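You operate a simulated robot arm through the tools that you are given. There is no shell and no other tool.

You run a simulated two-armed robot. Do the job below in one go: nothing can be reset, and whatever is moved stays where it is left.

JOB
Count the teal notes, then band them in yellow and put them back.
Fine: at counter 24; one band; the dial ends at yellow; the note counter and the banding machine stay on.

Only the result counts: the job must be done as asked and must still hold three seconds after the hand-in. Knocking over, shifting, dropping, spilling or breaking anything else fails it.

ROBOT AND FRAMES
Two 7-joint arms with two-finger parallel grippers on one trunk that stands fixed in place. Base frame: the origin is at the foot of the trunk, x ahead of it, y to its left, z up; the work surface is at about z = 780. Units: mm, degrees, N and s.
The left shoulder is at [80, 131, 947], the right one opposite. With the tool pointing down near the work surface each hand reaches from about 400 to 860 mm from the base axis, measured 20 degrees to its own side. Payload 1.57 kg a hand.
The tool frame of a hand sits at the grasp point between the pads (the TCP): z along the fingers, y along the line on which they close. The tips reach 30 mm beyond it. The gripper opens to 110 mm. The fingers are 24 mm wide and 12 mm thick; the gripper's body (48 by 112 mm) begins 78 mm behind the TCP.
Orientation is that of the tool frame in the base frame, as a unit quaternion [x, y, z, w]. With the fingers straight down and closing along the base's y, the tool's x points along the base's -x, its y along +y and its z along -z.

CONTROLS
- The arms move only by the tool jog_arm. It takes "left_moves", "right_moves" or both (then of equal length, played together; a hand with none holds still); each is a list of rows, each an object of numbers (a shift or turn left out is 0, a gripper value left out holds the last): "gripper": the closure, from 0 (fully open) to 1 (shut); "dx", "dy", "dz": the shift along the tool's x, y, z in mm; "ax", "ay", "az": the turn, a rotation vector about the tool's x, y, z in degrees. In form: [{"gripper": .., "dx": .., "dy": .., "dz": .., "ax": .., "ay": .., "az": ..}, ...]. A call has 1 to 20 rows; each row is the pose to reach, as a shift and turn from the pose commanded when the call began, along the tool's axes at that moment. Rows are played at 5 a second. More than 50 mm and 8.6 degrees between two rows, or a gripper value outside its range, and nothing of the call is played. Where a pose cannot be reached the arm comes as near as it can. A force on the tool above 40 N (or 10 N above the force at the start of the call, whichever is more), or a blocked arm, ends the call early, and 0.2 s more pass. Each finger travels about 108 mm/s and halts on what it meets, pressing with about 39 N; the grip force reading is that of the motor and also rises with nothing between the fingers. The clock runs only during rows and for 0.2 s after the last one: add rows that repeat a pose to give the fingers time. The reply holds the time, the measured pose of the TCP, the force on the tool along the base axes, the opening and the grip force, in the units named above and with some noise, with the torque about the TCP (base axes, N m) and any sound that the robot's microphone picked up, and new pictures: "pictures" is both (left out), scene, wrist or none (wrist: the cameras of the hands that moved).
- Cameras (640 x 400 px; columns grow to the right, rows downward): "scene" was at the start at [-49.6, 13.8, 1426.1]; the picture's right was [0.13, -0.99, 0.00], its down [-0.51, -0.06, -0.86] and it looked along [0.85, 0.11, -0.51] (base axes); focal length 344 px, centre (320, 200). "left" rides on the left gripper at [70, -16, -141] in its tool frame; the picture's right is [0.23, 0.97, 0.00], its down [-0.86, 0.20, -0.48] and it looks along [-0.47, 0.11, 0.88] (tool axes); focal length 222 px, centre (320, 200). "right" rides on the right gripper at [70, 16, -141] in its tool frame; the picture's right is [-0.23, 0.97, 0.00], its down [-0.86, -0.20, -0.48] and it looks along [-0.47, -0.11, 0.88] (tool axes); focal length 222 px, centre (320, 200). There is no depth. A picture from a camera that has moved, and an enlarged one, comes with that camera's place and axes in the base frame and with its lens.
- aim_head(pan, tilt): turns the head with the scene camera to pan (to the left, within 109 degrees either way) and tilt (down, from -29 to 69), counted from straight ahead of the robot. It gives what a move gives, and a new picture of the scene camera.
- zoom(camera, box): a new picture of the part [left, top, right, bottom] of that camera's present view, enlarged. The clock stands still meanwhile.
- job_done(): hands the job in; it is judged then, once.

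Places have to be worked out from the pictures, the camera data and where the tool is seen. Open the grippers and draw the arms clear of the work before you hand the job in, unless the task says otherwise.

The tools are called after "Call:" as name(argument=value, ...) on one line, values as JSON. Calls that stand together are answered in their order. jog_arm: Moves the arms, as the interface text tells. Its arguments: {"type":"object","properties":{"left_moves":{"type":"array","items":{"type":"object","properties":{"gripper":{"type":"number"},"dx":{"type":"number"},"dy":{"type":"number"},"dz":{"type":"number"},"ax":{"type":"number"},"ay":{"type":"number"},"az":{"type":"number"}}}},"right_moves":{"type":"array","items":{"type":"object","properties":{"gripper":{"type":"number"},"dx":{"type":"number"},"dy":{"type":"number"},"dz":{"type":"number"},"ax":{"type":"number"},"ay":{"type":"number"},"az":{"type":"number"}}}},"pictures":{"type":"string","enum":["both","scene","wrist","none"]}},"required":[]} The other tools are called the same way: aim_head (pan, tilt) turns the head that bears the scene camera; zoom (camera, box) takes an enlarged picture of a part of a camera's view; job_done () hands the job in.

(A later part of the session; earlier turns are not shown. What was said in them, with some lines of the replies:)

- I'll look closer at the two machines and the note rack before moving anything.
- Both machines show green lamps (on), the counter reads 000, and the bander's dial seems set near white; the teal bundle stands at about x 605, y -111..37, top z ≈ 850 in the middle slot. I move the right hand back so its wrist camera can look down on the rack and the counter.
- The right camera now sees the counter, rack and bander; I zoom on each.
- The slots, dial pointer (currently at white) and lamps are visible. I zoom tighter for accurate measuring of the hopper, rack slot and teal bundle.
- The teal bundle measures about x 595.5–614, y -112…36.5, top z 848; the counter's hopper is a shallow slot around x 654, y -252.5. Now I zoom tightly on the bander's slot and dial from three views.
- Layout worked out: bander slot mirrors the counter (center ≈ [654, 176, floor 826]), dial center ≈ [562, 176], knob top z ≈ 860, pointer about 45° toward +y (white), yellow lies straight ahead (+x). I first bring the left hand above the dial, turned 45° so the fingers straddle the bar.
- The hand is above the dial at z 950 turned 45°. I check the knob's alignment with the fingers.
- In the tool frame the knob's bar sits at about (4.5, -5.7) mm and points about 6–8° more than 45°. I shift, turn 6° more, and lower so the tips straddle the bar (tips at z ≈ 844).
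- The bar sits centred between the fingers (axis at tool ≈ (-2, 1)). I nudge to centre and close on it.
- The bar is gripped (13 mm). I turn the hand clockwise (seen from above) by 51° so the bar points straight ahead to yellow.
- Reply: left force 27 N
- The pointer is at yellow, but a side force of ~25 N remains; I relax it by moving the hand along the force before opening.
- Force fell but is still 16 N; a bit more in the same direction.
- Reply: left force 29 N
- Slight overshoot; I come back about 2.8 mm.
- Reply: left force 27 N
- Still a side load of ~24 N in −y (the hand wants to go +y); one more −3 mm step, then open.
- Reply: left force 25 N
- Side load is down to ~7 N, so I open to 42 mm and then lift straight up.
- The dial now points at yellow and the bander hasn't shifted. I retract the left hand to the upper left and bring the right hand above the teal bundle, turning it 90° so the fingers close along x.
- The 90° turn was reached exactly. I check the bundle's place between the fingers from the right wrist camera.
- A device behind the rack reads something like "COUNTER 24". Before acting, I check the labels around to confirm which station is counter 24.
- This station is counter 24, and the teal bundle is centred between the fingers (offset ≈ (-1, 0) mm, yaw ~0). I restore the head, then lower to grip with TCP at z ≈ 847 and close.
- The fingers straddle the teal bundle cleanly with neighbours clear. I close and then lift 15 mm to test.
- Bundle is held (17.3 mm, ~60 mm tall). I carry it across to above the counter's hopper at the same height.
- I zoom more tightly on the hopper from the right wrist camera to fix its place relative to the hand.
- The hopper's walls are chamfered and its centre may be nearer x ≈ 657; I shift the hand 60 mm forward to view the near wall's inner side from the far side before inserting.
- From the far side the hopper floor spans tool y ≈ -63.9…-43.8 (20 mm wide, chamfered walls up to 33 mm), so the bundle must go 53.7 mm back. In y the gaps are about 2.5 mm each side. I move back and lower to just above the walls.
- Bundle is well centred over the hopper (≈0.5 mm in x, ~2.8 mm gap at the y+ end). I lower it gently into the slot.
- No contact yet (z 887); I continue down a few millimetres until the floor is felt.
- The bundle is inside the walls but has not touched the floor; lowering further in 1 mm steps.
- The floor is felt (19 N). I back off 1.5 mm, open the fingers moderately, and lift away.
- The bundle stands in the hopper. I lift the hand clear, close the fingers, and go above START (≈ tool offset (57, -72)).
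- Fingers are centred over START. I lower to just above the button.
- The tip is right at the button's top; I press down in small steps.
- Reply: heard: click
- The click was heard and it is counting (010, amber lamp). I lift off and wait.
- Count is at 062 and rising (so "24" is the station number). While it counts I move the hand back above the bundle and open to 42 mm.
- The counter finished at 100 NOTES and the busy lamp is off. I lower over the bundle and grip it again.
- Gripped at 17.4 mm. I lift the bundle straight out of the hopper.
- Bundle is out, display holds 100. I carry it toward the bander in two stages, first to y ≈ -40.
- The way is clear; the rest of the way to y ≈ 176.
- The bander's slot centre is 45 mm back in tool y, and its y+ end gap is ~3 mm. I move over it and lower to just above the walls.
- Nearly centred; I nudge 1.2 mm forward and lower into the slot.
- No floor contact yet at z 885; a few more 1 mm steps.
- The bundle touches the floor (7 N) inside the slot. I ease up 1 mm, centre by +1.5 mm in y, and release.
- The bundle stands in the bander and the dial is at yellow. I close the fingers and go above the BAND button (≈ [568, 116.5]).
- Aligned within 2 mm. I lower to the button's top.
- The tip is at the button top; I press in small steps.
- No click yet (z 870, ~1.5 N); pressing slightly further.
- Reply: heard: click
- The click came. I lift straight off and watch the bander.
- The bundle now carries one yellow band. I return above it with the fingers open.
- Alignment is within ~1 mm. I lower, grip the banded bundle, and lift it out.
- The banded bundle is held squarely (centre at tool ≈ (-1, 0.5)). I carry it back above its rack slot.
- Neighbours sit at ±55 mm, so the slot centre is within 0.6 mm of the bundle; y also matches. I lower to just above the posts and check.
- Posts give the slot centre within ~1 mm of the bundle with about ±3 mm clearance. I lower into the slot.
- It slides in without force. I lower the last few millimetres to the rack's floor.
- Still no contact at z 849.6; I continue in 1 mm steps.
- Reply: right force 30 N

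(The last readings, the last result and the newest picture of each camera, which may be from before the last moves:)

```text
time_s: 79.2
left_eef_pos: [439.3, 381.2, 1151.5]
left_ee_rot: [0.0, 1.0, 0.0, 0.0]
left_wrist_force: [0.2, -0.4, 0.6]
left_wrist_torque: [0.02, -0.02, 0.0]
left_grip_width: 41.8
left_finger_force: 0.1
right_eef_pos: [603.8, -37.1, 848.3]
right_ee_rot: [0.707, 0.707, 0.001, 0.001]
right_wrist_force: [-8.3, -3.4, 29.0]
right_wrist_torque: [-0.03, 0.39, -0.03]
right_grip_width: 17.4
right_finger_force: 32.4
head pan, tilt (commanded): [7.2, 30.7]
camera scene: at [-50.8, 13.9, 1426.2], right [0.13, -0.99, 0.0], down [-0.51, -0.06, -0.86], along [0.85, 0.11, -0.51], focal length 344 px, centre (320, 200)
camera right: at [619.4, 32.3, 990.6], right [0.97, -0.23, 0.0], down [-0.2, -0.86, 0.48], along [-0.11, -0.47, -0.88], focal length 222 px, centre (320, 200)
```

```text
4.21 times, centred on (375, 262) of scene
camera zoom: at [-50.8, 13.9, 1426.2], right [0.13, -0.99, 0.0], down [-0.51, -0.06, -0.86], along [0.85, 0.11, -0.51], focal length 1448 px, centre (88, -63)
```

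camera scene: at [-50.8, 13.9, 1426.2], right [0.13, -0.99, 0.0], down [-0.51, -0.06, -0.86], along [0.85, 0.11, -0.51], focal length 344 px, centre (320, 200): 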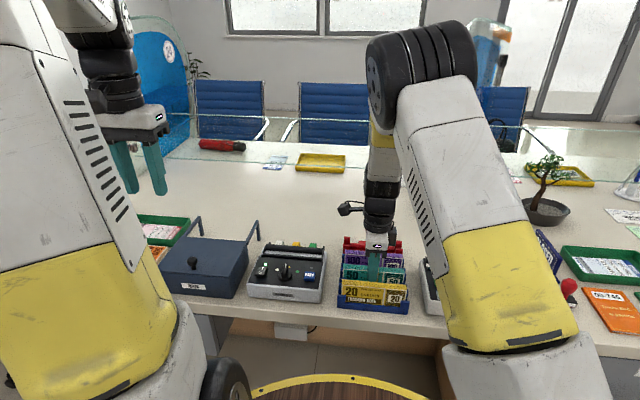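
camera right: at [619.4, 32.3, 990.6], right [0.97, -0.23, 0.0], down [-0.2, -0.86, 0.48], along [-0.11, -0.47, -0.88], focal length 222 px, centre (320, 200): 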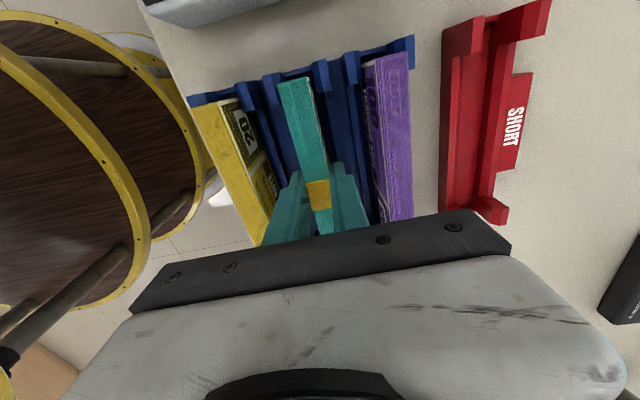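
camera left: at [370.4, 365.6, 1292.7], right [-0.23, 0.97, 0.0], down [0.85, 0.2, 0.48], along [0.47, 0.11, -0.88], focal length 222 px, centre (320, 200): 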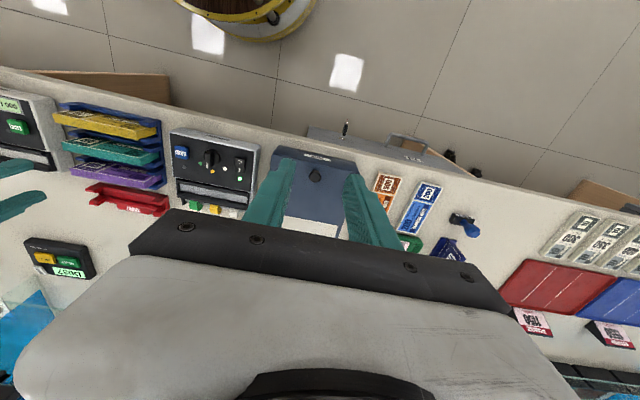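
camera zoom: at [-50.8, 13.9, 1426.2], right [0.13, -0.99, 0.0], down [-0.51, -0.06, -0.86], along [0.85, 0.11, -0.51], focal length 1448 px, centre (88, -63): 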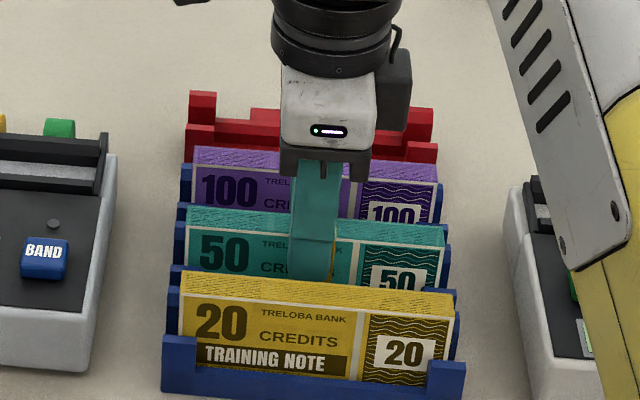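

Seated on the rack floor (29 N at z 848). I back off 2 mm, open to ~40 mm, and lift straight up.

Call:
jog_arm(right_moves=[{"gripper": 1.0, "dz": -1}, {"gripper": 1.0, "dz": -2}, {"gripper": 1.0, "dz": -2}, {"gripper": 0.9, "dz": -2}, {"gripper": 0.75, "dz": -2}, {"gripper": 0.65, "dz": -2}, {"gripper": 0.65, "dz": -2}], pictures="none")

Call:
jog_arm(right_moves=[{"gripper": 0.65, "dz": -8}, {"gripper": 0.65, "dz": -20}, {"gripper": 0.65, "dz": -45}, {"gripper": 0.65, "dz": -75}, {"gripper": 0.65, "dz": -110}, {"gripper": 0.65, "dz": -140}, {"gripper": 0.65, "dz": -140}], pictures="both")

Call:
zoom(camera="scene", box=[325, 215, 425, 310])

Call:
zoom(camera="right", box=[220, 40, 412, 200])

```text
time_s: 80.8
left_eef_pos: [438.9, 382.4, 1151.4]
left_ee_rot: [0.0, 1.0, 0.0, 0.0]
left_wrist_force: [0.1, -0.4, -0.7]
left_wrist_torque: [0.01, 0.0, 0.01]
left_grip_width: 41.6
left_finger_force: 0.0
right_eef_pos: [604.1, -37.6, 850.1]
right_ee_rot: [0.707, 0.707, 0.0, 0.0]
right_wrist_force: [-0.1, 0.1, 1.0]
right_wrist_torque: [0.02, 0.01, 0.03]
right_grip_width: 38.5
right_finger_force: 0.0
head pan, tilt (commanded): [7.2, 30.7]
```

```text
time_s: 82.4
left_eef_pos: [439.0, 381.2, 1151.5]
left_ee_rot: [0.0, 1.0, -0.001, 0.0]
left_wrist_force: [0.9, 0.4, -0.9]
left_wrist_torque: [0.0, 0.01, -0.02]
left_grip_width: 41.9
left_finger_force: 0.1
right_eef_pos: [606.3, -37.5, 988.7]
right_ee_rot: [0.708, 0.706, 0.0, 0.0]
right_wrist_force: [0.0, 0.1, -0.6]
right_wrist_torque: [0.02, 0.01, 0.0]
right_grip_width: 38.5
right_finger_force: 0.0
head pan, tilt (commanded): [7.2, 30.7]
camera scene: at [-49.6, 14.0, 1426.2], right [0.13, -0.99, 0.0], down [-0.51, -0.06, -0.86], along [0.85, 0.11, -0.51], focal length 344 px, centre (320, 200)
camera right: at [621.4, 31.8, 1130.3], right [0.97, -0.23, 0.0], down [-0.2, -0.86, 0.48], along [-0.11, -0.47, -0.88], focal length 222 px, centre (320, 200)
```

scene: 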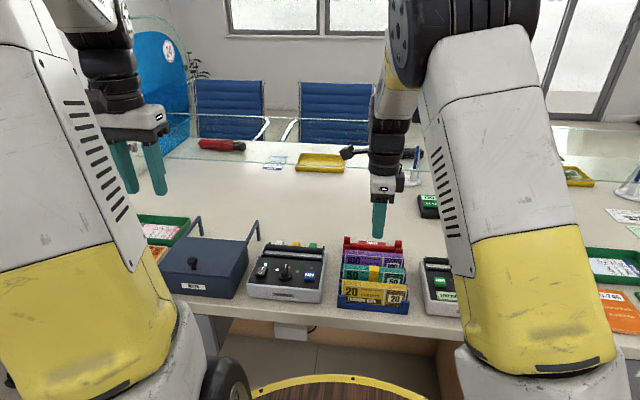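
right: 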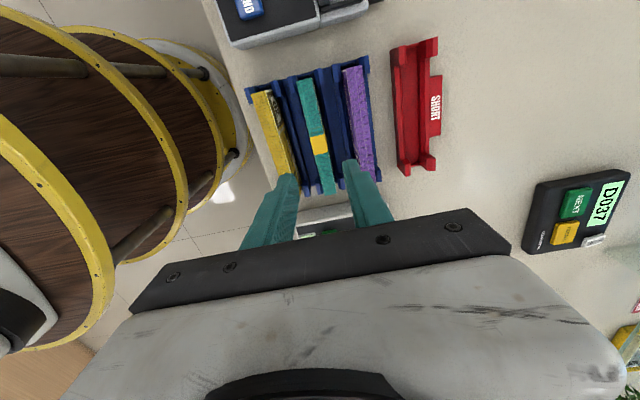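

```text
4.21 times, centred on (375, 262) of scene
camera zoom: at [-49.6, 14.0, 1426.2], right [0.13, -0.99, 0.0], down [-0.51, -0.06, -0.86], along [0.85, 0.11, -0.51], focal length 1448 px, centre (88, -63)
```

zoom: 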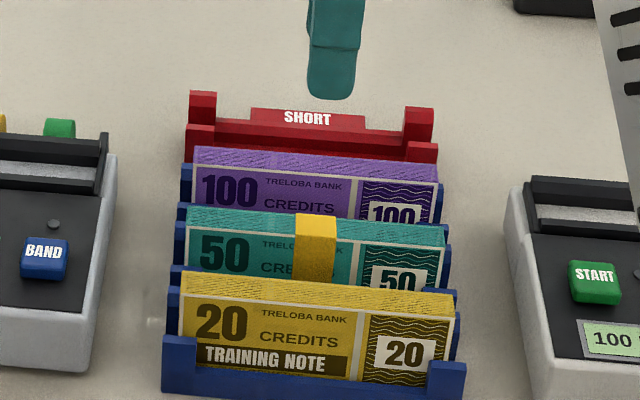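

```text
2.50 times, centred on (316, 120) of right
camera zoom: at [621.4, 31.8, 1130.3], right [0.97, -0.23, 0.0], down [-0.2, -0.86, 0.48], along [-0.11, -0.47, -0.88], focal length 555 px, centre (330, 400)
```

zoom: 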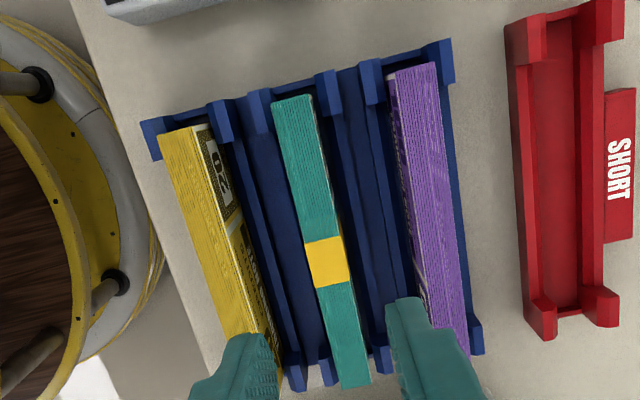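

The banded teal bundle is back in its slot. Now I raise and withdraw the right hand to its starting place, turn it back, and open both grippers fully.

Call:
jog_arm(right_moves=[{"gripper": 0.65, "dz": -30}, {"gripper": 0.65, "dz": -65}, {"gripper": 0.65, "dz": -100}, {"gripper": 0.5, "dx": -20, "dy": 2, "dz": -130, "az": -7.5}, {"gripper": 0.4, "dx": -45, "dy": 4, "dz": -142, "az": -15}, {"gripper": 0.3, "dx": -70, "dy": 6, "dz": -142, "az": -22.5}, {"gripper": 0.2, "dx": -95, "dy": 8, "dz": -142, "az": -30}, {"gripper": 0.1, "dx": -120, "dy": 10, "dz": -142, "az": -37.5}, {"gripper": 0.0, "dx": -145, "dy": 12, "dz": -142, "az": -45}, {"gripper": 0.0, "dx": -170, "dy": 14, "dz": -142, "az": -52.5}, {"gripper": 0.0, "dx": -195, "dy": 16, "dz": -142, "az": -60}, {"gripper": 0.0, "dx": -215, "dy": 18, "dz": -142, "az": -67.5}, {"gripper": 0.0, "dx": -230, "dy": 20, "dz": -142, "az": -75}, {"gripper": 0.0, "dx": -245, "dy": 22, "dz": -142, "az": -82.5}, {"gripper": 0.0, "dx": -245, "dy": 22, "dz": -142, "az": -90}, {"gripper": 0.0, "dx": -245, "dy": 22, "dz": -142, "az": -90}], left_moves=[{"gripper": 0.5}, {"gripper": 0.3}, {"gripper": 0.0}, {"gripper": 0.0}, {"gripper": 0.0}, {"gripper": 0.0}, {"gripper": 0.0}, {"gripper": 0.0}, {"gripper": 0.0}, {"gripper": 0.0}, {"gripper": 0.0}, {"gripper": 0.0}, {"gripper": 0.0}, {"gripper": 0.0}, {"gripper": 0.0}, {"gripper": 0.0}], pictures="both")

Call:
zoom(camera="scene", box=[235, 225, 345, 305])

Call:
zoom(camera="scene", box=[325, 225, 425, 315])

Call:
zoom(camera="scene", box=[410, 240, 520, 330])

```text
time_s: 85.8
left_eef_pos: [440.0, 381.5, 1150.7]
left_ee_rot: [0.0, 1.0, -0.001, 0.0]
left_wrist_force: [0.1, -0.2, 0.0]
left_wrist_torque: [-0.01, -0.02, 0.0]
left_grip_width: 110.1
left_finger_force: 0.0
right_eef_pos: [626.2, -282.0, 1133.0]
right_ee_rot: [-0.001, 1.0, 0.001, 0.0]
right_wrist_force: [-1.2, 0.2, -0.4]
right_wrist_torque: [0.01, 0.0, 0.02]
right_grip_width: 110.0
right_finger_force: 0.0
head pan, tilt (commanded): [7.2, 30.7]
camera scene: at [-49.6, 13.9, 1426.2], right [0.13, -0.99, 0.0], down [-0.51, -0.06, -0.86], along [0.85, 0.11, -0.51], focal length 344 px, centre (320, 200)
camera right: at [556.4, -266.5, 1273.7], right [0.22, 0.97, 0.0], down [0.86, -0.2, 0.48], along [0.47, -0.11, -0.88], focal length 222 px, centre (320, 200)
camera left: at [370.6, 365.2, 1292.7], right [-0.23, 0.97, 0.0], down [0.86, 0.2, 0.48], along [0.47, 0.11, -0.88], focal length 222 px, centre (320, 200)
```

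scene: 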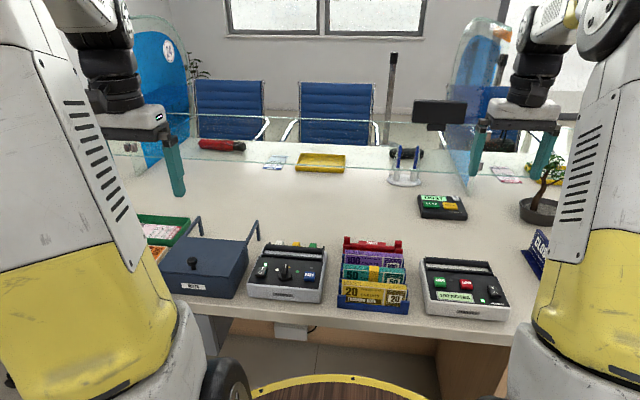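
right: 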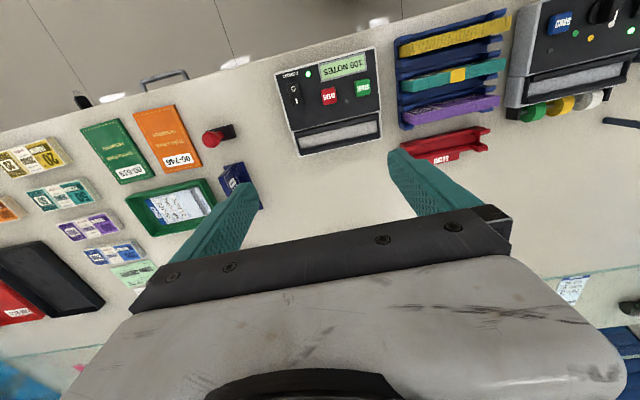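
left: 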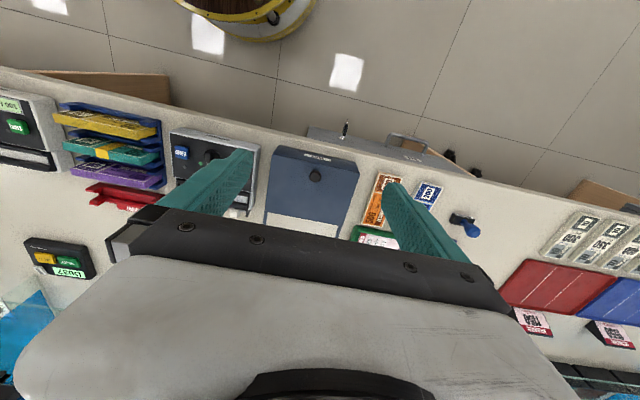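

```text
5.00 times, centred on (290, 265) of scene
camera zoom: at [-49.6, 13.9, 1426.2], right [0.13, -0.99, 0.0], down [-0.51, -0.06, -0.86], along [0.85, 0.11, -0.51], focal length 1720 px, centre (470, -125)
```

zoom: 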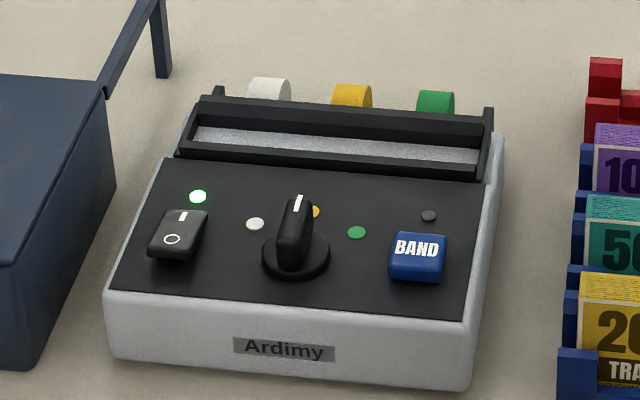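

```text
4.44 times, centred on (375, 270) of scene
camera zoom: at [-49.6, 13.9, 1426.2], right [0.13, -0.99, 0.0], down [-0.51, -0.06, -0.86], along [0.85, 0.11, -0.51], focal length 1529 px, centre (76, -111)
```

zoom: 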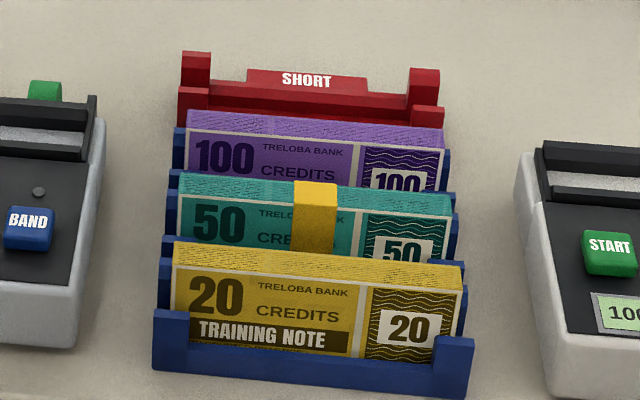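

```text
4.44 times, centred on (465, 285) of scene
camera zoom: at [-49.6, 13.9, 1426.2], right [0.13, -0.99, 0.0], down [-0.51, -0.06, -0.86], along [0.85, 0.11, -0.51], focal length 1529 px, centre (-324, -178)
```

zoom: 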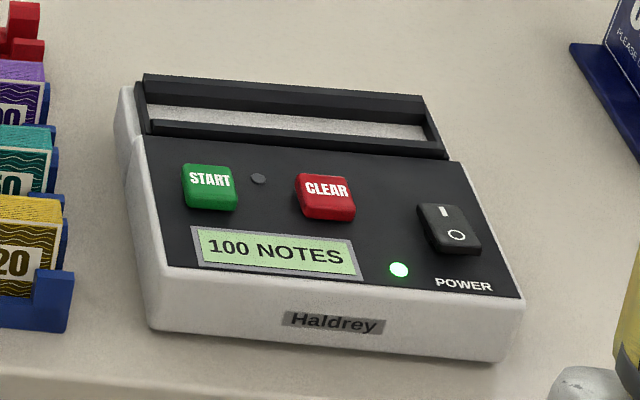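

Everything matches the job. The counter was run and still shows 100 NOTES, the teal bundle carries one yellow band and is back in its slot, the dial is at yellow, and both machines are lit. Nothing else has moved, and both hands are open and clear, so I hand in.

Call:
job_done()

```text
The job is handed in.
```

I counted the teal notes, banded them in yellow and put them back in their rack slot at counter 24. I've handed the job in, but no verdict has come back.

- **Count:** the note counter read 100 notes. I left that on the display.
- **Band:** I pressed BAND once, and the bundle carries one yellow band.
- **Dial:** it was on white at the start. I turned it to yellow and left it there.
- **Machines:** the note counter and the banding machine are both still on.
- **Surroundings:** the last pictures show the machines, the rack and the other bundles where they started. Both grippers are open and clear of the work.

I read "counter 24" as the station number, because both the desk device and the partition are marked 24.
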